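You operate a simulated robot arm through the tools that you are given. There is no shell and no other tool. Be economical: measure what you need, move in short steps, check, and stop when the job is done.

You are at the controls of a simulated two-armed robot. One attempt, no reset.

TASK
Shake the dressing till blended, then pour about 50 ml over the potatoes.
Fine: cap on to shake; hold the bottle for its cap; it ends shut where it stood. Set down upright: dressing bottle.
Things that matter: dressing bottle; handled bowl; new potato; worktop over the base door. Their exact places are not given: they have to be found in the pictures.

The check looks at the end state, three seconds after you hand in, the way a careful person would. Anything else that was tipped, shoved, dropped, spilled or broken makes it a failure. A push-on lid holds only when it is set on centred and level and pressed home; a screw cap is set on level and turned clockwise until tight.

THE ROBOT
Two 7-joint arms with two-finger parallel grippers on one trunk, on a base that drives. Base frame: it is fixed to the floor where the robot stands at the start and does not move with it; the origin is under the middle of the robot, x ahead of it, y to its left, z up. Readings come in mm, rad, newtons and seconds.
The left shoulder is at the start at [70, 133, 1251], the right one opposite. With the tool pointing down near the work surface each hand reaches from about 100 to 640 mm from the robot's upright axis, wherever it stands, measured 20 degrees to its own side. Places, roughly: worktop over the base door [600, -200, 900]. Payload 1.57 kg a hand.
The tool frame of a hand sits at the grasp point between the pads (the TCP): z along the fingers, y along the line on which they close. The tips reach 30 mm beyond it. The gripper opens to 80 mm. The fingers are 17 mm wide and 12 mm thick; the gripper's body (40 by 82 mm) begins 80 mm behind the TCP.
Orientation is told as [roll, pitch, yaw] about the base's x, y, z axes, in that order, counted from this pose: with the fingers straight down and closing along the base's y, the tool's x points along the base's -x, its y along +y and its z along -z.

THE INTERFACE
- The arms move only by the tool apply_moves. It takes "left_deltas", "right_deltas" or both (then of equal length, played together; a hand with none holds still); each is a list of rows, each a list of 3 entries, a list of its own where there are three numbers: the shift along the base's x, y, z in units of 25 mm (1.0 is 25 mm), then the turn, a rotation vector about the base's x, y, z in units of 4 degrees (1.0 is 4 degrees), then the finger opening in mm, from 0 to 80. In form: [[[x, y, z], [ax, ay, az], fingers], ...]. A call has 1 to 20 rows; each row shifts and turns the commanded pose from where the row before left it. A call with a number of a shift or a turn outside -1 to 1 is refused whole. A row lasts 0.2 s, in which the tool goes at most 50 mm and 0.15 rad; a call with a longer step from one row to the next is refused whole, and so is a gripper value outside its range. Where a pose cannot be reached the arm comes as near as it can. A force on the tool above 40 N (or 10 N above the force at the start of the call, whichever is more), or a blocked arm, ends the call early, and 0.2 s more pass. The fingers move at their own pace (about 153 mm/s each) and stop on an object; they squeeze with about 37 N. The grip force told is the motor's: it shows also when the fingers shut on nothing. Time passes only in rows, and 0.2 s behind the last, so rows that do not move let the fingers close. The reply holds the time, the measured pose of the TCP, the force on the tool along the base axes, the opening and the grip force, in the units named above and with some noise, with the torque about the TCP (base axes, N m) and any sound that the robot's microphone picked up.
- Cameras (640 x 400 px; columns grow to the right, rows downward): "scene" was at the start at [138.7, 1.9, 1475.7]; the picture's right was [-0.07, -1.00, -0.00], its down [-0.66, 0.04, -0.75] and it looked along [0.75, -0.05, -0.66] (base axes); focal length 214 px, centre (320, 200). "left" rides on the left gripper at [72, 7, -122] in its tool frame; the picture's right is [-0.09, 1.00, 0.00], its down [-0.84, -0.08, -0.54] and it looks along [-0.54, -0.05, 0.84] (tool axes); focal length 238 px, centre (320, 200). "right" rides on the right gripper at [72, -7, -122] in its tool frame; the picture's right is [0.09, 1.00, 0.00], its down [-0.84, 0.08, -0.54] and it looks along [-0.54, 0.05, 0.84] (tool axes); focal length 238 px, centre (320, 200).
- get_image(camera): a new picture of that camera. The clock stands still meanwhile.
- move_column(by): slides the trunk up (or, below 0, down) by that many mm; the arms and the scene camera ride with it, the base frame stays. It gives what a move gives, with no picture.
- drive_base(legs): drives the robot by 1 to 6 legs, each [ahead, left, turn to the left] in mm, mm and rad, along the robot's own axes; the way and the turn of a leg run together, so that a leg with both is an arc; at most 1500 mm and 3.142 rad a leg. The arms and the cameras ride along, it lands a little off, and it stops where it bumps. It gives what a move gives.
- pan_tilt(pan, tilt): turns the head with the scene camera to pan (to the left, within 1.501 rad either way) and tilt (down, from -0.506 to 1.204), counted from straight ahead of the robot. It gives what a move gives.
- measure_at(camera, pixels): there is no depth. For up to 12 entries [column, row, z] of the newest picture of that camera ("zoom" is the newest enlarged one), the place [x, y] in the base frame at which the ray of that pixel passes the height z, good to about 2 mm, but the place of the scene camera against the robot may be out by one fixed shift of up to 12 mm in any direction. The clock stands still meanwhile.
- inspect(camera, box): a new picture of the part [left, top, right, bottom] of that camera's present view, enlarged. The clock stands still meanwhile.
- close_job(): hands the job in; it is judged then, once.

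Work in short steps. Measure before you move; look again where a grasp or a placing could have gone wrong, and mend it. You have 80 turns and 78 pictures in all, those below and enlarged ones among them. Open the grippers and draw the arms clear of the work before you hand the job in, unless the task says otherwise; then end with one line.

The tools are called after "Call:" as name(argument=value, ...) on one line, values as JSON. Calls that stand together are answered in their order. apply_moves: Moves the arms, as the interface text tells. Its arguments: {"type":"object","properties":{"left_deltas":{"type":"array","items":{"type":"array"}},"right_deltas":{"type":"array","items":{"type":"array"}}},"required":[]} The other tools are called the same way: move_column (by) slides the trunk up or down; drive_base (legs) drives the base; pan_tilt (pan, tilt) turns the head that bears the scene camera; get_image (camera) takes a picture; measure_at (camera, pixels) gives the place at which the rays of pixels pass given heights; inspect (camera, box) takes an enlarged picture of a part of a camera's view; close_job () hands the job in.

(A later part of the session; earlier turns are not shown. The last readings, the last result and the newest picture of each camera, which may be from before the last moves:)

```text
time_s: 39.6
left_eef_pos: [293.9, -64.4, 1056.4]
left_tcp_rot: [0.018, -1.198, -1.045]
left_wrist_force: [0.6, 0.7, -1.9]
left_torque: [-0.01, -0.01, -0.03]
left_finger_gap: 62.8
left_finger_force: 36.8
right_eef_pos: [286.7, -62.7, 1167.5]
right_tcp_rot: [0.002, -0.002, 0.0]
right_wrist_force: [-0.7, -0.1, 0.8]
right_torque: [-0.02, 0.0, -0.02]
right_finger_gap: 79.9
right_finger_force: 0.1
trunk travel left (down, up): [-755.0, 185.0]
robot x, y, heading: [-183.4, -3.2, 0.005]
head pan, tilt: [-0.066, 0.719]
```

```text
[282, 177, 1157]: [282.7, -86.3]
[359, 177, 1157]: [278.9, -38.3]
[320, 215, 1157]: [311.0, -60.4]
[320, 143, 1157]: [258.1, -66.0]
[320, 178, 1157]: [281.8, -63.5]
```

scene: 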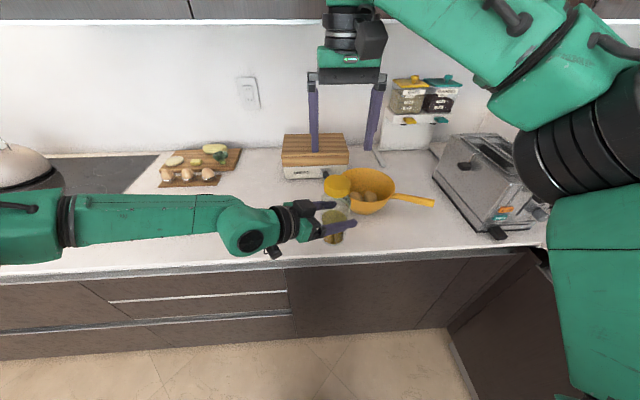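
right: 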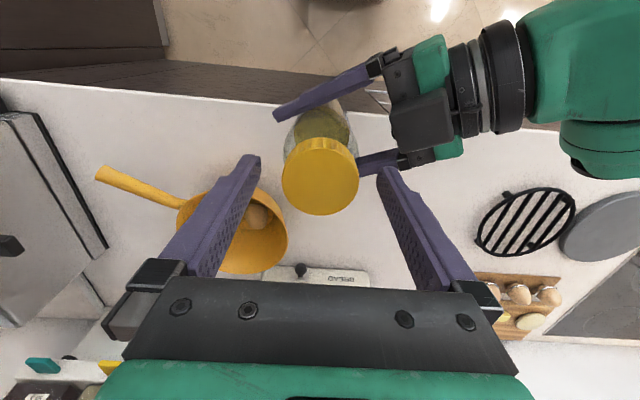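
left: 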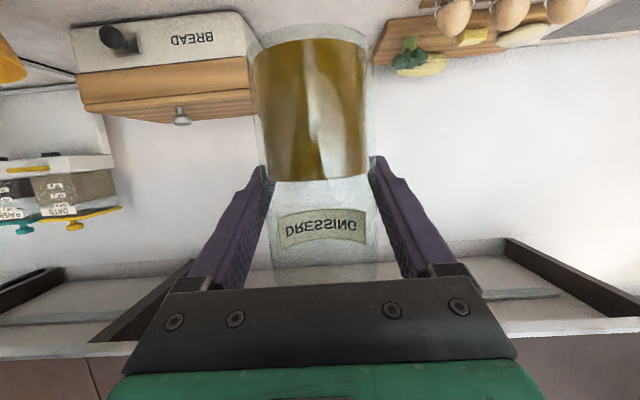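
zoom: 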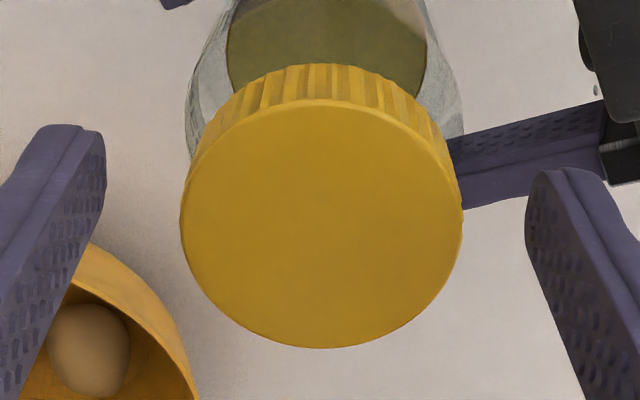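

Centre (286,-62.5) matches the tool. I lower 3 mm and close on the cap.

Call:
apply_moves(right_deltas=[[[0, 0, -0.12], [0, 0, 0], 80], [[0, 0, 0], [0, 0, 0], 60], [[0, 0, 0], [0, 0, 0], 30], [[0, 0, 0], [0, 0, 0], 30], [[0, 0, 0], [0, 0, 0], 30]])

```text
time_s: 40.8
left_eef_pos: [293.7, -64.5, 1056.1]
left_tcp_rot: [0.016, -1.2, -1.046]
left_wrist_force: [-0.3, -5.1, -2.5]
left_torque: [0.22, 0.08, 0.04]
left_finger_gap: 62.6
left_finger_force: 37.3
right_eef_pos: [285.8, -62.6, 1164.7]
right_tcp_rot: [0.0, -0.002, 0.0]
right_wrist_force: [-0.5, 5.7, -0.4]
right_torque: [0.4, -0.04, 0.03]
right_finger_gap: 49.9
right_finger_force: 36.7
trunk travel left (down, up): [-755.0, 185.0]
robot x, y, heading: [-178.6, 3.0, -0.001]
head pan, tilt: [-0.066, 0.719]
```

Cap gripped at 50 mm. I turn counter-clockwise 40° and watch the torque.

Call:
apply_moves(right_deltas=[[[0, 0.03, 0], [0, 0, 0.7], 30], [[0, 0.03, 0], [0, 0, 0.9], 30], [[0, 0, 0], [0, 0, 0.9], 30], [[0, 0, 0], [0, 0, 0.9], 30], [[0, 0, 0], [0, 0, 0.9], 30], [[0, 0, 0], [0, 0, 0.9], 30], [[0, 0, 0], [0, 0, 0.9], 30], [[0, 0, 0], [0, 0, 0.9], 30], [[0, 0, 0], [0, 0, 0.9], 30], [[0, 0, 0], [0, 0, 0.9], 30]])

Call:
get_image(camera="left")

```text
time_s: 43.0
left_eef_pos: [293.7, -64.1, 1057.5]
left_tcp_rot: [0.019, -1.2, -1.046]
left_wrist_force: [-7.4, 15.3, -4.0]
left_torque: [-0.68, -0.36, 0.01]
left_finger_gap: 63.2
left_finger_force: 37.1
right_eef_pos: [286.8, -62.3, 1164.8]
right_tcp_rot: [0.0, -0.003, 0.617]
right_wrist_force: [7.6, -15.2, 1.3]
right_torque: [-0.92, -0.46, -0.13]
right_finger_gap: 49.9
right_finger_force: 37.0
trunk travel left (down, up): [-755.0, 185.0]
robot x, y, heading: [-177.8, -0.4, 0.0]
head pan, tilt: [-0.066, 0.719]
```

```text
44 pictures are left
```

left: 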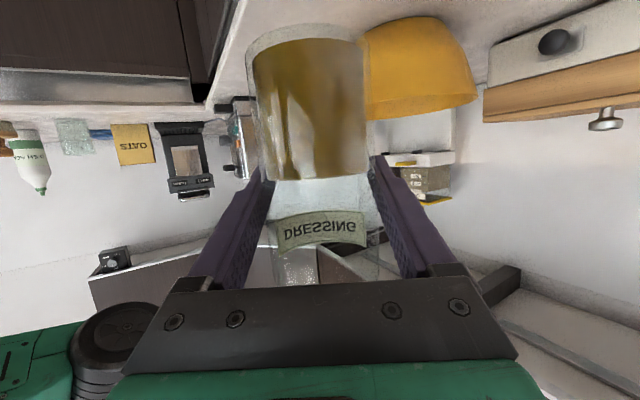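

The cap turns while the bottle stays fixed, with a sideways load of 15 N. I nudge the axis back and turn further.

Call:
apply_moves(right_deltas=[[[0.008, -0.016, 0], [0, 0, 0.9], 30], [[0.008, -0.016, 0], [0, 0, 0.95], 30], [[0, 0, 0], [0, 0, 0.95], 30], [[0, 0, 0], [0, 0, 0.95], 30], [[0, 0, 0.01], [0, 0, 0.95], 30], [[0, 0, 0], [0, 0, 0.95], 30], [[0, 0, 0], [0, 0, 0.95], 30], [[0, 0, 0], [0, 0, 0.95], 30], [[0, 0, 0.01], [0, 0, 0.95], 30], [[0, 0, 0], [0, 0, 0.95], 30], [[0, 0, 0], [0, 0, 0.95], 30], [[0, 0, 0], [0, 0, 0.95], 30], [[0, 0, 0.01], [0, 0, 0.95], 30], [[0, 0, 0], [0, 0, 0.95], 30]])

```text
time_s: 46.0
left_eef_pos: [294.3, -63.9, 1057.4]
left_tcp_rot: [0.016, -1.198, -1.047]
left_wrist_force: [-12.9, 11.2, -4.5]
left_torque: [-0.34, -1.05, 0.07]
left_finger_gap: 62.8
left_finger_force: 37.0
right_eef_pos: [288.4, -61.6, 1165.0]
right_tcp_rot: [0.001, -0.005, 1.539]
right_wrist_force: [13.1, -11.1, 1.2]
right_torque: [-0.89, -0.44, -0.1]
right_finger_gap: 49.1
right_finger_force: 37.2
trunk travel left (down, up): [-755.0, 185.0]
robot x, y, heading: [-180.2, -2.7, -0.002]
head pan, tilt: [-0.066, 0.719]
```

88° turned with no limit yet. I follow the side load by about 1 mm and keep turning.

Call:
apply_moves(right_deltas=[[[0.02, -0.02, 0.01], [0, 0, 0.95], 30], [[0.02, -0.02, 0], [0, 0, 0.95], 30], [[0, 0, 0], [0, 0, 0.95], 30], [[0, 0, 0.01], [0, 0, 0.95], 30], [[0, 0, 0], [0, 0, 0.95], 30], [[0, 0, 0], [0, 0, 0.95], 30], [[0, 0, 0.01], [0, 0, 0.95], 30], [[0, 0, 0], [0, 0, 0.95], 30], [[0, 0, 0], [0, 0, 0.95], 30], [[0, 0, 0.01], [0, 0, 0.95], 30], [[0, 0, 0], [0, 0, 0.95], 30], [[0, 0, 0], [0, 0, 0.95], 30], [[0, 0, 0.01], [0, 0, 0.95], 30], [[0, 0, 0], [0, 0, 0.95], 30], [[0, 0, 0], [0, 0, 0.95], 30], [[0, 0, 0], [0, 0, 0.95], 30]])

Call:
inspect(camera="scene", box=[270, 90, 430, 260])

```text
time_s: 49.4
left_eef_pos: [292.8, -65.3, 1056.8]
left_tcp_rot: [0.017, -1.2, -1.048]
left_wrist_force: [-19.1, -10.6, -5.3]
left_torque: [1.04, -1.24, 0.23]
left_finger_gap: 63.7
left_finger_force: 36.7
right_eef_pos: [287.3, -61.7, 1165.9]
right_tcp_rot: [0.001, -0.004, 2.601]
right_wrist_force: [20.4, 9.6, 2.4]
right_torque: [0.11, -0.98, -0.1]
right_finger_gap: 48.8
right_finger_force: 36.9
trunk travel left (down, up): [-755.0, 185.0]
robot x, y, heading: [-180.5, 0.3, 0.001]
head pan, tilt: [-0.066, 0.719]
```

```text
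2.35 times, centred on (350, 175) of scene
```

zoom: 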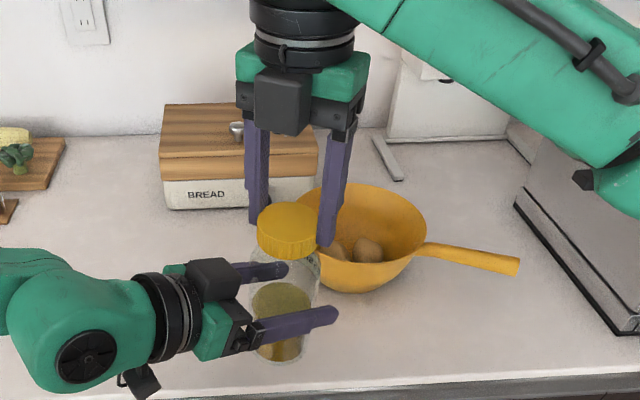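

149° so far and the cap is still seated. I correct for the load and turn on until the wrist stops.

Call:
apply_moves(right_deltas=[[[0.03, 0.015, 0.01], [0, 0, 0.95], 30], [[0.03, 0.015, 0], [0, 0, 0.95], 30], [[0, 0, 0.01], [0, 0, 0.95], 30], [[0, 0, 0], [0, 0, 0.95], 30], [[0, 0, 0], [0, 0, 0.95], 30], [[0, 0, 0.01], [0, 0, 0.95], 30], [[0, 0, 0], [0, 0, 0.95], 30], [[0, 0, 0], [0, 0, 0.95], 30]])

Call:
get_image(camera="right")

```text
time_s: 51.2
left_eef_pos: [294.0, -63.2, 1056.8]
left_tcp_rot: [0.019, -1.199, -1.044]
left_wrist_force: [-10.5, -11.7, -4.5]
left_torque: [1.04, -0.54, 0.15]
left_finger_gap: 63.7
left_finger_force: 37.3
right_eef_pos: [290.3, -61.8, 1167.0]
right_tcp_rot: [0.001, -0.005, 3.131]
right_wrist_force: [10.4, 10.6, 1.2]
right_torque: [0.14, -0.64, -0.11]
right_finger_gap: 48.8
right_finger_force: 37.1
trunk travel left (down, up): [-755.0, 185.0]
robot x, y, heading: [-180.3, 2.5, 0.004]
head pan, tilt: [-0.066, 0.719]
```

```text
42 pictures are left
```

right: 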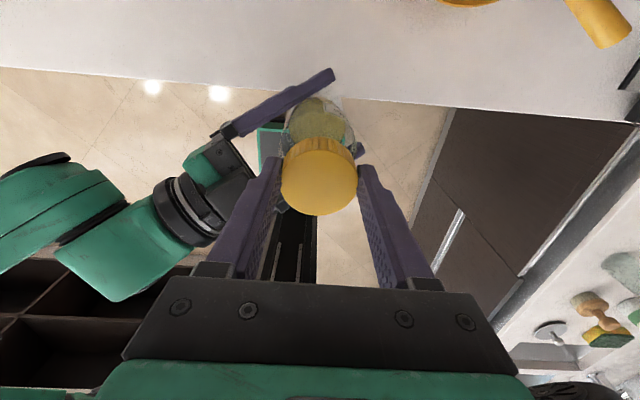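

180° turned. I test with a small 3 mm lift whether the cap is free.

Call:
apply_moves(right_deltas=[[[0, 0, 0.06], [0, 0, 0], 30], [[0, 0, 0.06], [0, 0, 0], 30], [[0, 0, 0], [0, 0, 0], 30]])

```text
time_s: 52.0
left_eef_pos: [295.6, -64.3, 1059.1]
left_tcp_rot: [0.021, -1.204, -1.048]
left_wrist_force: [-9.4, -11.5, 7.5]
left_torque: [0.88, -0.47, 0.15]
left_finger_gap: 63.9
left_finger_force: 37.5
right_eef_pos: [289.7, -62.5, 1168.9]
right_tcp_rot: [0.0, -0.007, 3.131]
right_wrist_force: [9.2, 11.2, -10.7]
right_torque: [0.42, -0.52, -0.07]
right_finger_gap: 48.6
right_finger_force: 36.7
trunk travel left (down, up): [-755.0, 185.0]
robot x, y, heading: [-174.1, -0.4, 0.002]
head pan, tilt: [-0.066, 0.719]
```

Still threaded (the force rose by 12 N). I ease the lift and go on turning.

Call:
apply_moves(right_deltas=[[[0.01, 0.01, -0.1], [0, 0, 0.5], 30], [[0, 0, 0], [0, 0, 0.95], 30], [[0, 0, 0.01], [0, 0, 0.95], 30], [[0, 0, 0], [0, 0, 0.95], 30], [[0, 0, 0.01], [0, 0, 0.95], 30], [[0, 0, 0], [0, 0, 0.95], 30], [[0, 0, 0.01], [0, 0, 0.95], 30], [[0, 0, 0], [0, 0, 0.95], 30], [[0, 0, 0.01], [0, 0, 0.95], 30], [[0, 0, 0], [0, 0, 0.95], 30], [[0, 0, 0.01], [0, 0, 0.95], 30], [[0, 0, 0], [0, 0, 0.95], 30]])

```text
time_s: 54.6
left_eef_pos: [294.3, -63.7, 1057.7]
left_tcp_rot: [0.019, -1.2, -1.047]
left_wrist_force: [-6.6, -10.5, 1.8]
left_torque: [0.98, -0.19, 0.11]
left_finger_gap: 63.9
left_finger_force: 36.8
right_eef_pos: [290.8, -61.9, 1167.7]
right_tcp_rot: [-0.001, -0.002, -2.386]
right_wrist_force: [6.5, 10.9, -6.0]
right_torque: [0.1, -0.58, -0.07]
right_finger_gap: 49.0
right_finger_force: 37.0
trunk travel left (down, up): [-755.0, 185.0]
robot x, y, heading: [-181.3, -0.1, -0.004]
head pan, tilt: [-0.066, 0.719]
```

223° with no joint limit yet, so I continue.

Call:
apply_moves(right_deltas=[[[0.01, 0.02, 0], [0, 0, 0.95], 30], [[0, 0, 0], [0, 0, 0.95], 30], [[0, 0, 0], [0, 0, 0.95], 30], [[0, 0, 0.01], [0, 0, 0.95], 30], [[0, 0, 0], [0, 0, 0.95], 30], [[0, 0, 0], [0, 0, 0.95], 30], [[0, 0, 0.01], [0, 0, 0.95], 30], [[0, 0, 0], [0, 0, 0.95], 30], [[0, 0, 0], [0, 0, 0.95], 30], [[0, 0, 0.01], [0, 0, 0.95], 30], [[0, 0, 0], [0, 0, 0.95], 30], [[0, 0, 0], [0, 0, 0.95], 30], [[0, 0, 0.01], [0, 0, 0.95], 30], [[0, 0, 0], [0, 0, 0.95], 30]])

Call:
inspect(camera="scene", box=[270, 90, 430, 260])

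```text
time_s: 56.2
left_eef_pos: [287.7, -65.4, 1052.1]
left_tcp_rot: [0.02, -1.187, -1.061]
left_wrist_force: [-2.7, -1.0, -2.4]
left_torque: [0.51, -0.48, 0.13]
left_finger_gap: 67.0
left_finger_force: 36.9
right_eef_pos: [267.6, -53.9, 1164.9]
right_tcp_rot: [0.017, 0.006, -1.958]
right_wrist_force: [4.6, 1.4, 0.1]
right_torque: [-0.39, 0.06, -0.05]
right_finger_gap: 49.4
right_finger_force: 37.1
right hand out of reach, approached as far as the arm can: row 6, 7
trunk travel left (down, up): [-755.0, 185.0]
robot x, y, heading: [-179.4, -3.0, 0.002]
head pan, tilt: [-0.066, 0.719]
stopped in row 7 (left hand): the force on the tool passed its limit (the readings are from after the stop); the commanded pose is now the measured one
```

```text
2.35 times, centred on (350, 175) of scene
```

zoom: 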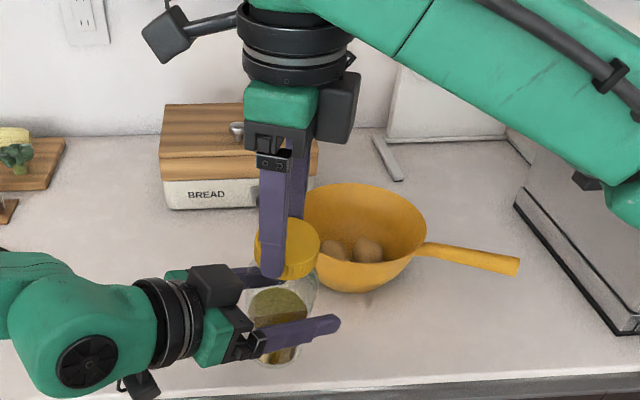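

The wrist limit pulled the hand to x 268 and the bottle shifted in the left grip (gap 67). I release the cap and look.

Call:
apply_moves(right_deltas=[[[0, 0, 0], [0, 0, 0], 50], [[0, 0, 0], [0, 0, 0], 80], [[0, 0, 0], [0, 0, 0], 80]])

Call:
get_image(camera="left")

Call:
inspect(camera="scene", box=[290, 150, 390, 260])

```text
time_s: 57.0
left_eef_pos: [290.7, -65.3, 1053.9]
left_tcp_rot: [0.017, -1.187, -1.055]
left_wrist_force: [-0.1, 0.0, -3.4]
left_torque: [-0.01, -0.01, -0.01]
left_finger_gap: 62.7
left_finger_force: 36.7
right_eef_pos: [268.6, -53.8, 1164.1]
right_tcp_rot: [0.014, 0.008, -1.958]
right_wrist_force: [-0.1, 0.1, -0.1]
right_torque: [-0.03, 0.02, -0.01]
right_finger_gap: 79.8
right_finger_force: 0.0
trunk travel left (down, up): [-755.0, 185.0]
robot x, y, heading: [-181.8, 4.4, -0.001]
head pan, tilt: [-0.066, 0.719]
```

```text
40 pictures are left
```

left: 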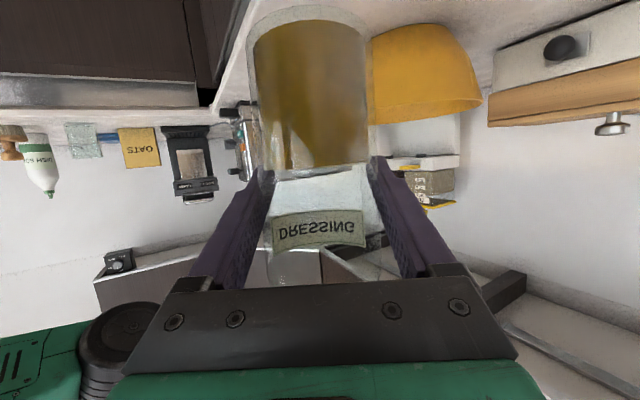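

```text
3.64 times, centred on (340, 205) of scene
```

zoom: 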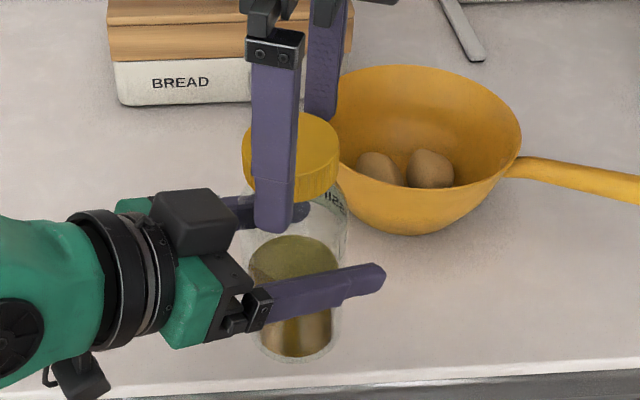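

The bottle has tipped slightly in the grip. I lift the right hand clear and begin winding its wrist back, recentring on the way.

Call:
apply_moves(right_deltas=[[[0, 0, 0.8], [0, 0, 0], 80], [[0, 0, 0.8], [0, 0, 0], 80], [[0.2, -0.1, 0.6], [0, 0, -1], 80], [[0.2, -0.1, 0], [0, 0, -1], 80], [[0.2, -0.1, 0], [0, 0, -1], 80], [[0, 0, 0], [0, 0, -1], 80], [[0, 0, 0], [0, 0, -1], 80], [[0, 0, 0], [0, 0, -1], 80], [[0, 0, 0], [0, 0, -1], 80], [[0, 0, 0], [0, 0, -1], 80], [[0, 0, 0], [0, 0, -1], 80], [[0, 0, 0], [0, 0, -1], 80], [[0, 0, 0], [0, 0, -1], 80], [[0, 0, 0], [0, 0, -1], 80], [[0, 0, 0], [0, 0, -1], 80], [[0, 0, 0], [0, 0, -1], 80], [[0, 0, 0], [0, 0, -1], 80], [[0, 0, 0], [0, 0, -1], 80], [[0, 0, 0], [0, 0, -1], 80], [[0, 0, 0], [0, 0, -1], 80]])

Call:
apply_moves(right_deltas=[[[0, 0, 0], [0, 0, -1], 80], [[0, 0, 0], [0, 0, -1], 80], [[0, 0, 0], [0, 0, -1], 80], [[0, 0, 0], [0, 0, -1], 80], [[0, 0, 0], [0, 0, -1], 80], [[0, 0, 0], [0, 0, -1], 80], [[0, 0, 0], [0, 0, -1], 80], [[0, 0, 0], [0, 0, -1], 80], [[0, 0, 0], [0, 0, -1], 80], [[0, 0, 0], [0, 0, -1], 80], [[0, 0, 0], [0, 0, -1], 80], [[0, 0, 0], [0, 0, -1], 80], [[0, 0, 0], [0, 0, -1], 80], [[0, 0, 0], [0, 0, -1], 80], [[0, 0, 0], [0, 0, -1], 80], [[0, 0, 0], [0, 0, -1], 80], [[0, 0, 0], [0, 0, -1], 80], [[0, 0, 0], [0, 0, -1], 80], [[0, 0, 0], [0, 0, -1], 80], [[0, 0, 0], [0, 0, -1], 80]])

Call:
get_image(camera="right")

```text
time_s: 61.2
left_eef_pos: [288.8, -64.3, 1052.0]
left_tcp_rot: [0.016, -1.187, -1.055]
left_wrist_force: [-0.1, -0.4, -2.6]
left_torque: [-0.03, -0.02, 0.01]
left_finger_gap: 62.7
left_finger_force: 37.3
right_eef_pos: [273.3, -57.4, 1215.1]
right_tcp_rot: [0.014, 0.005, 3.071]
right_wrist_force: [0.0, -0.3, -0.1]
right_torque: [-0.03, 0.01, -0.02]
right_finger_gap: 80.1
right_finger_force: 0.1
right hand out of reach, approached as far as the arm can: row 1, 2
trunk travel left (down, up): [-755.0, 185.0]
robot x, y, heading: [-179.0, -1.0, -0.002]
head pan, tilt: [-0.066, 0.719]
```

```text
time_s: 65.4
left_eef_pos: [289.0, -64.7, 1052.2]
left_tcp_rot: [0.017, -1.187, -1.055]
left_wrist_force: [-0.2, -0.3, -3.2]
left_torque: [-0.03, -0.03, 0.04]
left_finger_gap: 62.7
left_finger_force: 36.9
right_eef_pos: [272.5, -57.2, 1214.9]
right_tcp_rot: [0.014, 0.008, 1.671]
right_wrist_force: [0.1, 0.4, -0.4]
right_torque: [-0.01, -0.02, -0.02]
right_finger_gap: 79.9
right_finger_force: 0.0
trunk travel left (down, up): [-755.0, 185.0]
robot x, y, heading: [-175.6, -0.6, -0.003]
head pan, tilt: [-0.066, 0.719]
```

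```text
38 pictures are left
```

right: 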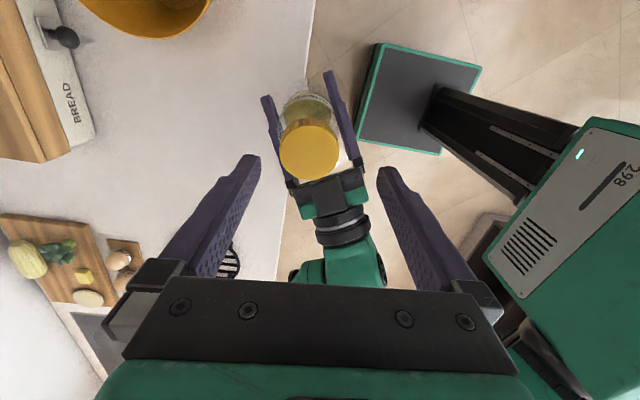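

I wind back another 80° so a full stroke is available, then measure the cap.

Call:
apply_moves(right_deltas=[[[0, 0, 0], [0, 0, -1], 80], [[0, 0, 0], [0, 0, -1], 80], [[0, 0, 0], [0, 0, -1], 80], [[0, 0, 0], [0, 0, -1], 80], [[0, 0, 0], [0, 0, -1], 80], [[0, 0, 0], [0, 0, -1], 80], [[0, 0, 0], [0, 0, -1], 80], [[0, 0, 0], [0, 0, -1], 80], [[0, 0, 0], [0, 0, -1], 80], [[0, 0, 0], [0, 0, -1], 80], [[0, 0, 0], [0, 0, -1], 80], [[0, 0, 0], [0, 0, -1], 80], [[0, 0, 0], [0, 0, -1], 80], [[0, 0, 0], [0, 0, -1], 80], [[0, 0, 0], [0, 0, -1], 80], [[0, 0, 0], [0, 0, -1], 80], [[0, 0, 0], [0, 0, -1], 80], [[0, 0, 0], [0, 0, -1], 80], [[0, 0, 0], [0, 0, -1], 80], [[0, 0, 0], [-0.2, -0.1, 0], 80]])

Call:
inspect(camera="right", box=[240, 60, 400, 220])

Call:
get_image(camera="scene")

```text
time_s: 69.6
left_eef_pos: [289.4, -65.5, 1052.1]
left_tcp_rot: [0.016, -1.187, -1.054]
left_wrist_force: [1.1, 0.2, -2.0]
left_torque: [-0.01, 0.02, 0.02]
left_finger_gap: 62.8
left_finger_force: 36.5
right_eef_pos: [272.0, -57.4, 1215.1]
right_tcp_rot: [-0.001, 0.008, 0.348]
right_wrist_force: [0.3, 0.1, 0.7]
right_torque: [-0.01, 0.03, -0.01]
right_finger_gap: 79.9
right_finger_force: 0.0
trunk travel left (down, up): [-755.0, 185.0]
robot x, y, heading: [-177.8, -0.5, -0.002]
head pan, tilt: [-0.066, 0.719]
```

```text
2.50 times, centred on (320, 140) of right
```

zoom: 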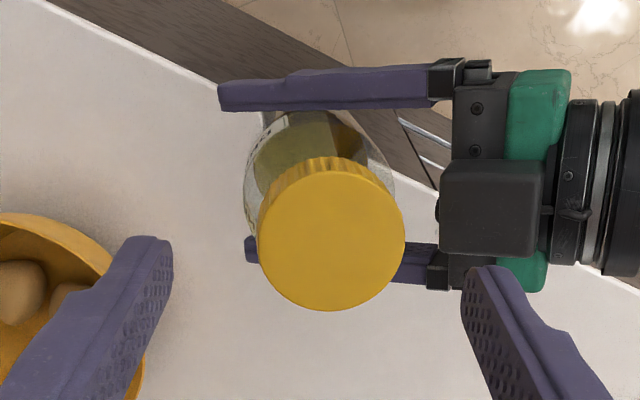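

```text
36 pictures are left
```

scene: 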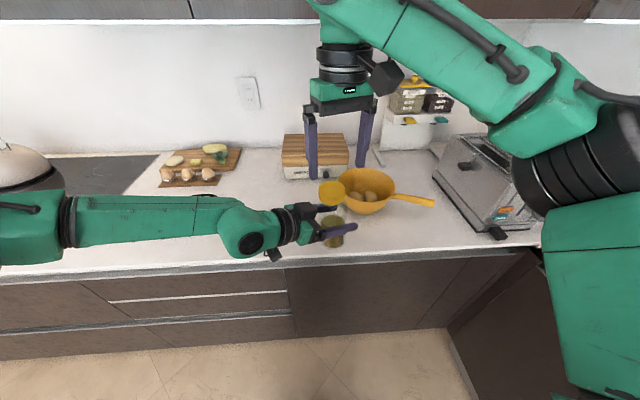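

Call:
measure_at(camera="zoom", pixels=[[320, 200, 900]])

Call:
inspect(camera="scene", box=[290, 160, 390, 260])

Call:
measure_at(camera="right", pixels=[[324.4, 156, 1150], [324.4, 156, 1155], [324.4, 156, 1160], [295, 156, 1155], [354, 156, 1155], [324.4, 128, 1155], [324.4, 184.4, 1155]])

```text
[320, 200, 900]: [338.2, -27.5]
```

```text
4.00 times, centred on (340, 210) of scene
```

zoom: 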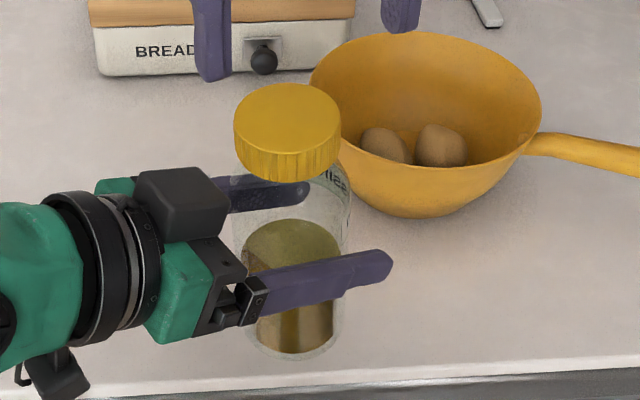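

```text
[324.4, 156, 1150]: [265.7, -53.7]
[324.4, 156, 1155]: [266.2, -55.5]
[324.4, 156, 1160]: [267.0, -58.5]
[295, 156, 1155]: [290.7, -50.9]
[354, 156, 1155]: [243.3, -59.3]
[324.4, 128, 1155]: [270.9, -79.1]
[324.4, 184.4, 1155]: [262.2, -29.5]
```

The measurement used the older pose, so I take a fresh right picture and measure on that.

Call:
get_image(camera="right")

Call:
measure_at(camera="right", pixels=[[324.4, 156, 1150], [324.4, 156, 1155], [324.4, 156, 1160], [295, 156, 1155], [354, 156, 1155], [324.4, 128, 1155], [324.4, 184.4, 1155]])

```text
34 pictures are left
```

right: 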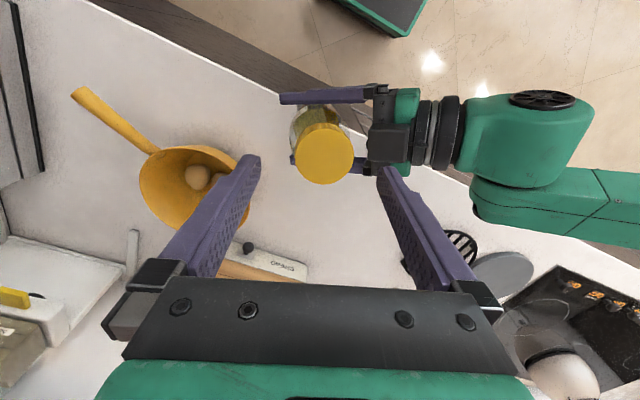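

```text
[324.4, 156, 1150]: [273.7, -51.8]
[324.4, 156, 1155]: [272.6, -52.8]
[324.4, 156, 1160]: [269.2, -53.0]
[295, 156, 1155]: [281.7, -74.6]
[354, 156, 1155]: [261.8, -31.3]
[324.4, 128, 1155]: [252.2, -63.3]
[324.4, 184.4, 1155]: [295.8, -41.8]
```

The cap centre is now (272.5,-53), so the bottle leans about 8° towards the left wrist. I rotate the left hand to set it upright again and re-measure.

Call:
apply_moves(left_deltas=[[[0, 0, 0], [0.61, 0.35, 0], 40], [[0, 0, 0], [0.61, 0.35, 0], 40], [[0, 0, 0], [0.61, 0.35, 0], 40], [[0, 0, 0], [0, 0, 0], 40]])

Call:
get_image(camera="right")

Call:
get_image(camera="left")

```text
time_s: 70.6
left_eef_pos: [289.2, -65.9, 1052.7]
left_tcp_rot: [0.014, -1.041, -1.055]
left_wrist_force: [-0.1, -0.4, -3.2]
left_torque: [-0.02, -0.01, 0.01]
left_finger_gap: 62.6
left_finger_force: 36.9
right_eef_pos: [273.2, -58.6, 1215.4]
right_tcp_rot: [-0.003, 0.007, 0.348]
right_wrist_force: [-0.9, -0.5, 0.8]
right_torque: [0.03, 0.0, 0.01]
right_finger_gap: 80.1
right_finger_force: 0.1
trunk travel left (down, up): [-755.0, 185.0]
robot x, y, heading: [-180.5, -1.6, -0.001]
head pan, tilt: [-0.066, 0.719]
```

```text
33 pictures are left
```

right: 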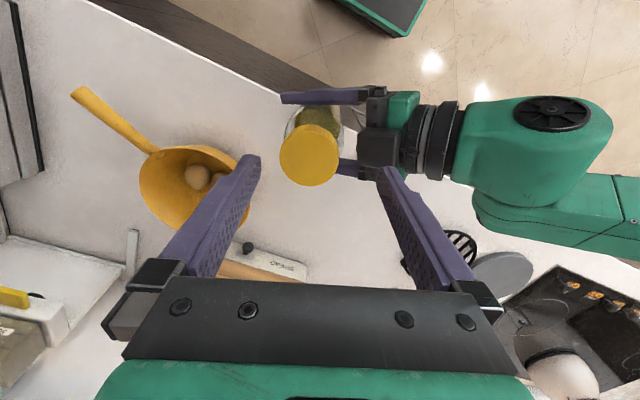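

```text
32 pictures are left
```

left: 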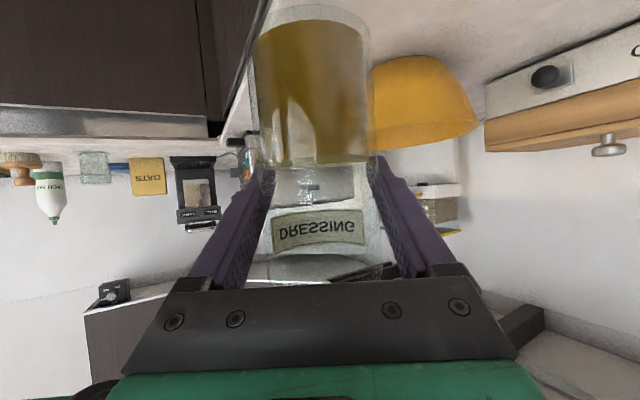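

Call:
inspect(camera="right", box=[250, 80, 370, 200])

Call:
measure_at(camera="right", pixels=[[309, 154, 1152], [309, 154, 1160], [279, 154, 1152], [339, 154, 1152], [309, 126, 1152], [309, 184, 1152]])

```text
3.33 times, centred on (310, 140) of right
```

zoom: 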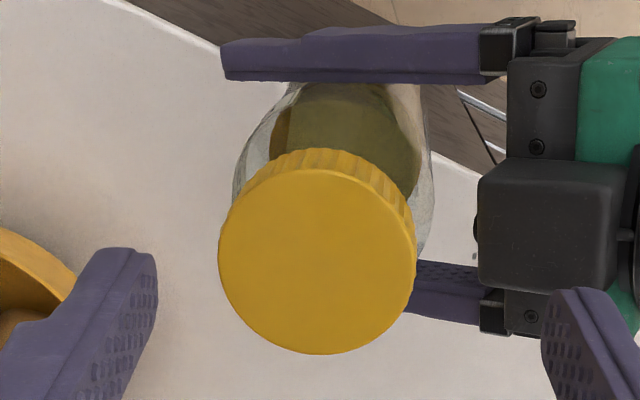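

```text
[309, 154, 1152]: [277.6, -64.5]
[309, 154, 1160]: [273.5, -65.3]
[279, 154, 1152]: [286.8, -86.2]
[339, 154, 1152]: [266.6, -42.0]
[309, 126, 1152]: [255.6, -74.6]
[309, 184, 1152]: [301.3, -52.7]
```

The cap centre is now (281,-63), so the bottle is upright again. I descend on it and grip.

Call:
apply_moves(right_deltas=[[[0.16, -0.08, -0.56], [0, 0, 0], 80], [[0.15, -0.08, -0.56], [0, -0.1, 0], 80], [[0, 0, -0.56], [0, 0, 0], 80], [[0, 0, -0.56], [0, 0, 0], 80], [[0, 0, 0], [0, 0, 0], 80], [[0, 0, 0], [0, 0, 0], 55], [[0, 0, 0], [0, 0, 0], 30], [[0, 0, 0], [0, 0, 0], 30]])

Call:
get_image(camera="right")

```text
time_s: 72.4
left_eef_pos: [291.0, -65.8, 1053.7]
left_tcp_rot: [0.015, -1.041, -1.053]
left_wrist_force: [-8.0, 9.6, -1.9]
left_torque: [-0.83, -0.65, -0.05]
left_finger_gap: 63.0
left_finger_force: 36.9
right_eef_pos: [281.1, -61.7, 1159.4]
right_tcp_rot: [-0.005, 0.003, 0.347]
right_wrist_force: [7.3, -9.9, -1.1]
right_torque: [-0.18, -0.14, -0.03]
right_finger_gap: 49.3
right_finger_force: 36.7
trunk travel left (down, up): [-755.0, 185.0]
robot x, y, heading: [-179.8, 0.6, 0.002]
head pan, tilt: [-0.066, 0.719]
```

```text
30 pictures are left
```

right: 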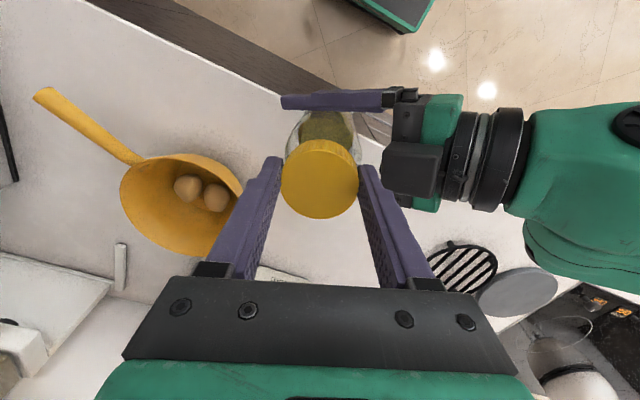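

Good grip. I relieve the load and turn counter-clockwise another 76°.

Call:
apply_moves(right_deltas=[[[0.02, -0.025, 0], [0, 0, 0.8], 30], [[0, 0, 0], [0, 0, 0.95], 30], [[0, 0, 0.01], [0, 0, 0.95], 30], [[0, 0, 0], [0, 0, 0.95], 30], [[0, 0, 0], [0, 0, 0.95], 30], [[0, 0, 0.01], [0, 0, 0.95], 30], [[0, 0, 0], [0, 0, 0.95], 30], [[0, 0, 0], [0, 0, 0.95], 30], [[0, 0, 0.01], [0, 0, 0.95], 30], [[0, 0, 0], [0, 0, 0.95], 30], [[0, 0, 0], [0, 0, 0.95], 30], [[0, 0, 0.01], [0, 0, 0.95], 30], [[0, 0, 0], [0, 0, 0.95], 30], [[0, 0, 0], [0, 0, 0.95], 30], [[0, 0, 0.01], [0, 0, 0.95], 30], [[0, 0, 0], [0, 0, 0.95], 30], [[0, 0, 0], [0, 0, 0.95], 30], [[0, 0, 0.01], [0, 0, 0.95], 30], [[0, 0, 0], [0, 0, 0.95], 30], [[0, 0, 0], [0, 0, 0.95], 30]])

```text
time_s: 76.6
left_eef_pos: [289.1, -66.1, 1052.1]
left_tcp_rot: [0.015, -1.04, -1.055]
left_wrist_force: [-15.6, 4.4, -2.6]
left_torque: [-0.33, -1.11, 0.29]
left_finger_gap: 62.5
left_finger_force: 37.0
right_eef_pos: [280.8, -62.5, 1160.2]
right_tcp_rot: [-0.005, -0.003, 1.665]
right_wrist_force: [13.2, -3.2, -1.0]
right_torque: [-0.14, -0.43, -0.23]
right_finger_gap: 48.4
right_finger_force: 37.0
trunk travel left (down, up): [-755.0, 185.0]
robot x, y, heading: [-177.0, 1.4, -0.0]
head pan, tilt: [-0.066, 0.719]
```

Around 320° in total. I continue, easing +x 0.5 mm.

Call:
apply_moves(right_deltas=[[[0.03, -0.01, 0], [0, 0, 0.8], 30], [[0, 0, 0], [0, 0, 0.95], 30], [[0, 0, 0.01], [0, 0, 0.95], 30], [[0, 0, 0], [0, 0, 0.95], 30], [[0, 0, 0], [0, 0, 0.95], 30], [[0, 0, 0.01], [0, 0, 0.95], 30], [[0, 0, 0], [0, 0, 0.95], 30], [[0, 0, 0], [0, 0, 0.95], 30], [[0, 0, 0.01], [0, 0, 0.95], 30], [[0, 0, 0], [0, 0, 0.95], 30], [[0, 0, 0], [0, 0, 0.95], 30], [[0, 0, 0.01], [0, 0, 0.95], 30], [[0, 0, 0], [0, 0, 0.95], 30], [[0, 0, 0], [0, 0, 0.95], 30], [[0, 0, 0.01], [0, 0, 0.95], 30], [[0, 0, 0], [0, 0, 0.95], 30], [[0, 0, 0], [0, 0, 0.95], 30], [[0, 0, 0.01], [0, 0, 0.95], 30], [[0, 0, 0], [0, 0, 0.95], 30], [[0, 0, 0], [0, 0, 0.95], 30]])

Call:
apply_moves(right_deltas=[[[0, 0, 0.06], [0, 0, 0], 30], [[0, 0, 0.06], [0, 0, 0], 30], [[0, 0, 0], [0, 0, 0], 30]])

Call:
inspect(camera="scene", box=[290, 150, 390, 250])

```text
time_s: 80.8
left_eef_pos: [289.0, -65.8, 1051.7]
left_tcp_rot: [0.013, -1.039, -1.053]
left_wrist_force: [-16.2, -20.0, -5.2]
left_torque: [1.48, -1.34, 0.76]
left_finger_gap: 64.8
left_finger_force: 36.6
right_eef_pos: [280.5, -60.8, 1159.7]
right_tcp_rot: [-0.008, -0.002, 2.981]
right_wrist_force: [16.2, 20.0, 1.5]
right_torque: [0.7, -0.51, -0.52]
right_finger_gap: 48.1
right_finger_force: 37.0
trunk travel left (down, up): [-755.0, 185.0]
robot x, y, heading: [-181.6, 2.7, 0.006]
head pan, tilt: [-0.066, 0.719]
```

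```text
time_s: 81.6
left_eef_pos: [290.4, -65.4, 1053.2]
left_tcp_rot: [0.015, -1.042, -1.055]
left_wrist_force: [-13.0, -18.3, 5.5]
left_torque: [1.53, -0.92, 0.51]
left_finger_gap: 65.3
left_finger_force: 37.2
right_eef_pos: [281.8, -60.2, 1164.0]
right_tcp_rot: [-0.004, -0.001, 2.98]
right_wrist_force: [12.3, 15.9, -8.6]
right_torque: [0.35, -0.44, -0.28]
right_finger_gap: 48.3
right_finger_force: 37.0
trunk travel left (down, up): [-755.0, 185.0]
robot x, y, heading: [-179.2, -2.7, -0.002]
head pan, tilt: [-0.066, 0.719]
```

```text
4.00 times, centred on (340, 200) of scene
```

zoom: 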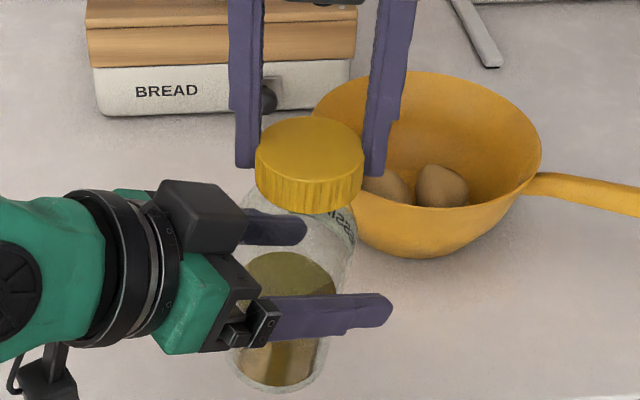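

The bottle is being tilted (left gap 65). I check in the left view whether the bottle itself is now rotating in the grip.

Call:
get_image(camera="left")

Call:
get_image(camera="right")

```text
28 pictures are left
```

left: 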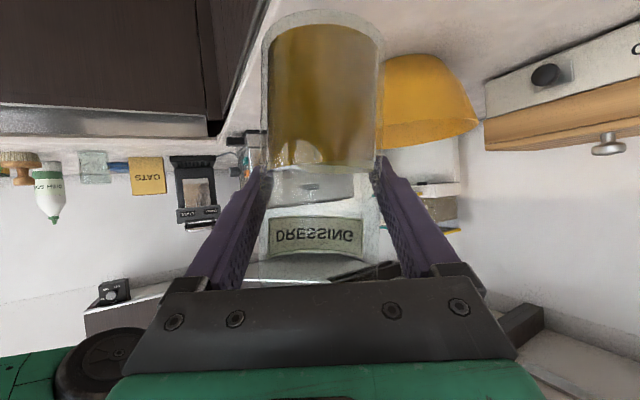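

```text
27 pictures are left
```

right: 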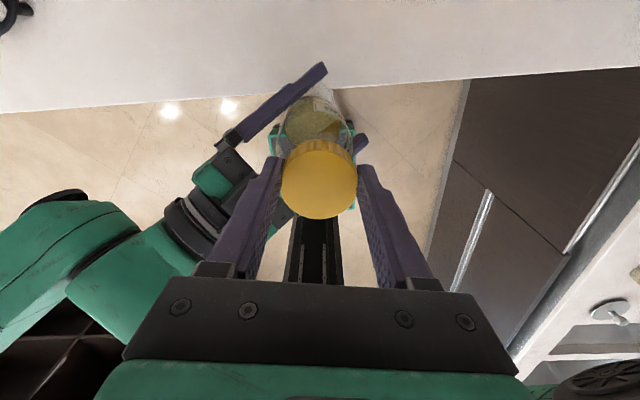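

The label still faces the left camera, so the bottle doesn't spin; the tilt is precession from a small misalignment. I release, raise a little and re-measure the lean.

Call:
apply_moves(right_deltas=[[[0, 0, -0.06], [0, 0, 0], 30], [[0, 0, 0], [0, 0, 0], 60], [[0, 0, 0], [0, 0, 0], 80], [[0, 0, 0.5], [0, 0, 0], 80], [[0, 0, 0.9], [0, 0, 0], 80], [[0, 0, 0.9], [0, 0, 0], 80], [[0, 0, 0], [0, 0, 0], 80]])

Call:
get_image(camera="right")

Call:
inspect(camera="scene", box=[290, 150, 390, 250])

```text
time_s: 83.2
left_eef_pos: [290.1, -66.1, 1052.8]
left_tcp_rot: [0.015, -1.041, -1.053]
left_wrist_force: [0.0, -0.4, -3.1]
left_torque: [-0.05, -0.01, -0.02]
left_finger_gap: 62.5
left_finger_force: 37.0
right_eef_pos: [282.4, -61.4, 1220.6]
right_tcp_rot: [-0.003, -0.001, 2.979]
right_wrist_force: [0.5, 0.4, 0.2]
right_torque: [0.02, -0.04, -0.02]
right_finger_gap: 80.1
right_finger_force: 0.0
trunk travel left (down, up): [-755.0, 185.0]
robot x, y, heading: [-179.2, 1.4, 0.002]
head pan, tilt: [-0.066, 0.719]
```

```text
26 pictures are left
```

right: 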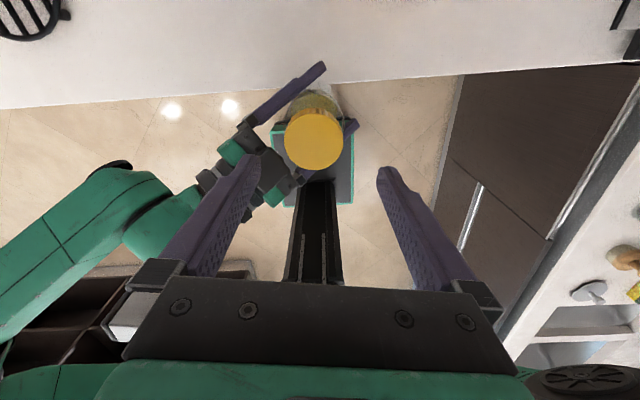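

```text
4.00 times, centred on (340, 200) of scene
```

zoom: 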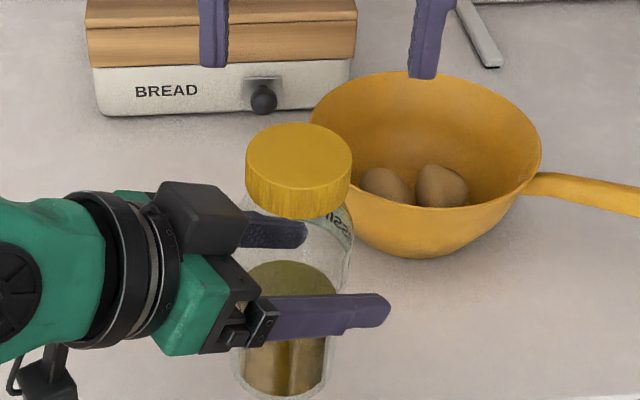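

Call:
measure_at(camera="right", pixels=[[313, 140, 1150], [313, 140, 1155], [285, 138, 1152], [342, 138, 1152], [313, 112, 1152], [313, 169, 1152]])

Call:
measure_at(camera="scene", pixels=[[325, 191, 1152], [321, 243, 982]])

```text
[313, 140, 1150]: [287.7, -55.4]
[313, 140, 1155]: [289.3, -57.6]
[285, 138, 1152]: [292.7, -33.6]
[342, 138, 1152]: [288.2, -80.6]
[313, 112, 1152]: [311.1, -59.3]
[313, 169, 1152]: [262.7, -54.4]
```

```text
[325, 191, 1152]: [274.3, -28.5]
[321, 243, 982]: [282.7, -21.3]
```

Call:
measure_at(camera="scene", pixels=[[334.5, 188, 1152], [334.5, 190, 1152], [331, 243.5, 982], [331, 246, 982], [321, 246, 982], [341, 246, 982]])

Call:
get_image(camera="scene")

```text
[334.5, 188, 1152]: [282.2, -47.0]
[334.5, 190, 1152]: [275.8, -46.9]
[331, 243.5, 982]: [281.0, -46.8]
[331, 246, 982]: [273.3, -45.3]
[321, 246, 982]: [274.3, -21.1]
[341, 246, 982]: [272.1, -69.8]
```

```text
24 pictures are left
```

scene: 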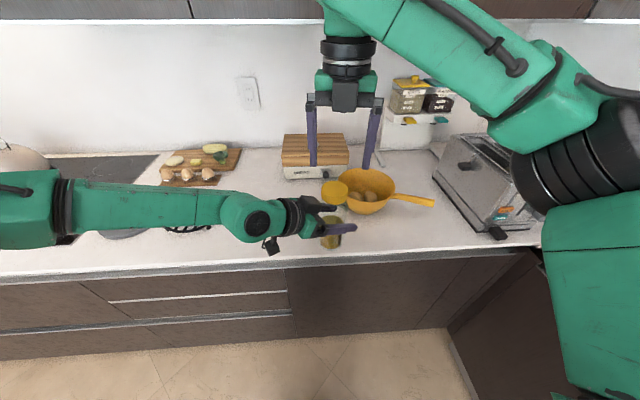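

The scene shows only about a 3° lean towards the robot. The cap has risen about 5 mm against the bottle, so it is unscrewing. I straighten the left hand by 3° and regrip the cap at this wrist angle.

Call:
apply_moves(left_deltas=[[[0, 0, 0], [0, 0.4, 0], 40], [[0, 0, 0], [0, 0.35, 0], 40], [[0, 0, 0], [0, 0, 0], 40], [[0, 0, 0], [0, 0, 0], 40], [[0, 0, 0], [0, 0, 0], 40], [[0, 0, 0], [0, 0, 0], 40], [[0, 0, 0], [0, 0, 0], 40], [[0, 0, 0], [0, 0, 0], 40], [[0, 0, 0], [0, 0, 0], 40]], right_deltas=[[[0.2, 0.1, 0], [0, 0, 0], 80], [[0.2, 0.1, -0.5], [0, 0, 0], 80], [[0, 0, -0.6], [0, 0, 0], 80], [[0, 0, -0.6], [0, 0, 0], 80], [[0, 0, -0.55], [0, 0, 0], 80], [[0, 0, 0], [0, 0, 0], 80], [[0, 0, 0], [0, 0, 0], 55], [[0, 0, 0], [0, 0, 0], 30], [[0, 0, 0], [0, 0, 0], 30]])

Call:
get_image(camera="right")

```text
time_s: 85.2
left_eef_pos: [289.7, -66.1, 1052.0]
left_tcp_rot: [-0.07, -1.012, -0.979]
left_wrist_force: [0.9, 0.2, -4.5]
left_torque: [-0.02, -0.04, -0.03]
left_finger_gap: 62.6
left_finger_force: 36.4
right_eef_pos: [291.1, -58.0, 1164.3]
right_tcp_rot: [-0.004, -0.001, 2.981]
right_wrist_force: [-0.4, 0.1, -0.3]
right_torque: [0.01, 0.01, -0.01]
right_finger_gap: 48.0
right_finger_force: 36.6
trunk travel left (down, up): [-755.0, 185.0]
robot x, y, heading: [-177.6, 1.5, -0.0]
head pan, tilt: [-0.066, 0.719]
```

```text
23 pictures are left
```

right: 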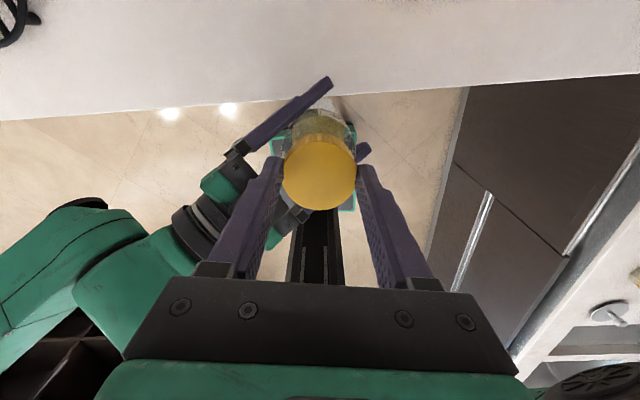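

The grip is a chord: the gap is 48 and the cap centre lies about 6 mm towards +x. I reopen, shift and regrip centred.

Call:
apply_moves(right_deltas=[[[0, 0, 0], [0, 0, 0], 65], [[0, 0, 0], [0, 0, 0], 65], [[0.22, -0.03, 0], [0, 0, 0], 65], [[0, 0, 0], [0, 0, 0], 40], [[0, 0, 0], [0, 0, 0], 30], [[0, 0, 0], [0, 0, 0], 30]])

```text
time_s: 86.6
left_eef_pos: [289.3, -65.1, 1052.1]
left_tcp_rot: [-0.072, -1.012, -0.979]
left_wrist_force: [-0.1, 0.6, -3.2]
left_torque: [-0.04, -0.01, -0.01]
left_finger_gap: 62.5
left_finger_force: 37.2
right_eef_pos: [296.5, -58.2, 1163.7]
right_tcp_rot: [-0.002, -0.001, 2.981]
right_wrist_force: [0.0, -0.5, 0.4]
right_torque: [0.01, 0.01, 0.0]
right_finger_gap: 48.4
right_finger_force: 36.8
trunk travel left (down, up): [-755.0, 185.0]
robot x, y, heading: [-178.3, 0.3, 0.002]
head pan, tilt: [-0.066, 0.719]
```

No reaction on the left hand from the grip, so the cap may already be free. I test with a lift.

Call:
apply_moves(right_deltas=[[[0, 0, 0.06], [0, 0, 0], 30], [[0, 0, 0.06], [0, 0, 0], 30], [[0, 0, 0], [0, 0, 0], 30]])

```text
time_s: 87.4
left_eef_pos: [289.6, -65.6, 1052.0]
left_tcp_rot: [-0.071, -1.013, -0.979]
left_wrist_force: [0.9, -0.2, -1.6]
left_torque: [-0.03, -0.01, -0.01]
left_finger_gap: 62.8
left_finger_force: 36.5
right_eef_pos: [296.0, -58.8, 1166.2]
right_tcp_rot: [-0.003, -0.001, 2.979]
right_wrist_force: [0.4, 0.9, 0.6]
right_torque: [-0.01, 0.01, 0.0]
right_finger_gap: 48.3
right_finger_force: 37.0
trunk travel left (down, up): [-755.0, 185.0]
robot x, y, heading: [-179.4, -0.8, 0.0]
head pan, tilt: [-0.066, 0.719]
```

The cap is free. I lift it straight up 55 mm and look; the reference for re-capping is left (289.6,-65.6,1052) and right (296.2,-58.5,1163.7).

Call:
apply_moves(right_deltas=[[[0, 0, 0.3], [0, 0, 0], 30], [[0, 0, 0.4], [0, 0, 0], 30], [[0, 0, 0.5], [0, 0, 0], 30], [[0, 0, 0.5], [0, 0, 0], 30], [[0, 0, 0.5], [0, 0, 0], 30], [[0, 0, 0], [0, 0, 0], 30]])

Call:
inspect(camera="scene", box=[280, 90, 400, 260])

```text
time_s: 88.8
left_eef_pos: [290.2, -66.5, 1053.1]
left_tcp_rot: [-0.073, -1.012, -0.979]
left_wrist_force: [0.0, 0.3, -3.1]
left_torque: [-0.02, -0.03, -0.02]
left_finger_gap: 62.5
left_finger_force: 37.1
right_eef_pos: [297.5, -57.2, 1222.2]
right_tcp_rot: [-0.003, -0.001, 2.979]
right_wrist_force: [-0.1, 0.3, -0.5]
right_torque: [0.03, 0.01, 0.02]
right_finger_gap: 48.3
right_finger_force: 36.9
trunk travel left (down, up): [-755.0, 185.0]
robot x, y, heading: [-179.1, 2.8, -0.003]
head pan, tilt: [-0.066, 0.719]
```

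```text
2.35 times, centred on (340, 175) of scene
```

zoom: 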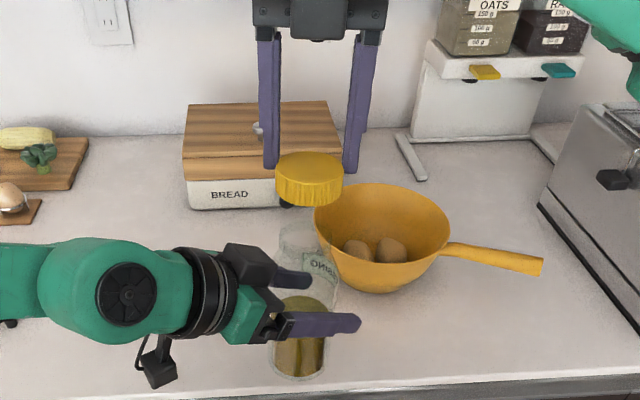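

The cap is off in the right hand. I carry it aside to the right and check the right-hand counter's place for a drive that puts the bottle beside the bowl.

Call:
apply_moves(right_deltas=[[[0, -0.5, 0.1], [0, 0, 0], 30], [[-0.1, -0.8, 0.1], [0, 0, 0], 30], [[-0.1, -0.8, 0.1], [0, 0, 0], 30], [[-0.1, -0.8, 0], [0, 0, 0], 30], [[-0.1, -0.8, 0], [0, 0, 0], 30], [[-0.1, -0.8, 0], [0, 0, 0], 30], [[-0.1, -0.8, 0], [0, 0, 0], 30], [[0, -0.5, 0], [0, 0, 0], 30], [[0, 0, 0], [0, 0, 0], 30]])

Call:
get_image(camera="scene")

Call:
measure_at(camera="scene", pixels=[[540, 247, 900], [488, 243, 900], [445, 140, 1080], [337, 195, 975], [396, 195, 975], [366, 175, 975], [378, 191, 930], [352, 213, 905]])

```text
time_s: 90.8
left_eef_pos: [290.3, -65.8, 1052.8]
left_tcp_rot: [-0.071, -1.013, -0.979]
left_wrist_force: [0.2, -0.2, -3.3]
left_torque: [0.0, -0.02, 0.0]
left_finger_gap: 62.6
left_finger_force: 37.1
right_eef_pos: [281.0, -202.6, 1229.8]
right_tcp_rot: [-0.003, -0.002, 2.981]
right_wrist_force: [0.4, 0.8, -0.5]
right_torque: [0.0, 0.02, 0.0]
right_finger_gap: 48.2
right_finger_force: 36.6
trunk travel left (down, up): [-755.0, 185.0]
robot x, y, heading: [-179.3, -2.1, 0.003]
head pan, tilt: [-0.066, 0.719]
```

```text
21 pictures are left
```

scene: 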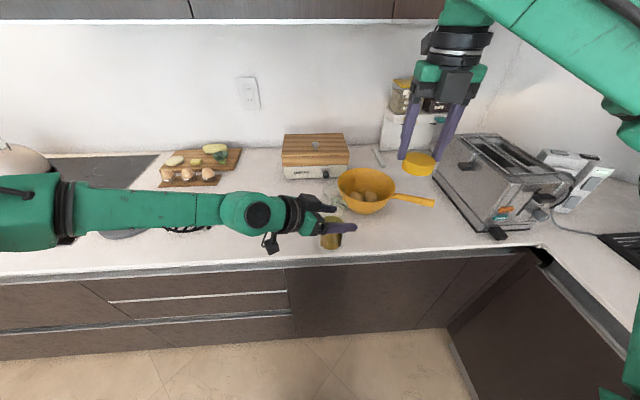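

```text
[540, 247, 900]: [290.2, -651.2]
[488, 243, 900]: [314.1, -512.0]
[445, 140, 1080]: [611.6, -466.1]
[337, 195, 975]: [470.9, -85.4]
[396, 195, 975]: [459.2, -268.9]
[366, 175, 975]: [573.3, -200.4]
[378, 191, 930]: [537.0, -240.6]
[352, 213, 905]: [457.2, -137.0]
```

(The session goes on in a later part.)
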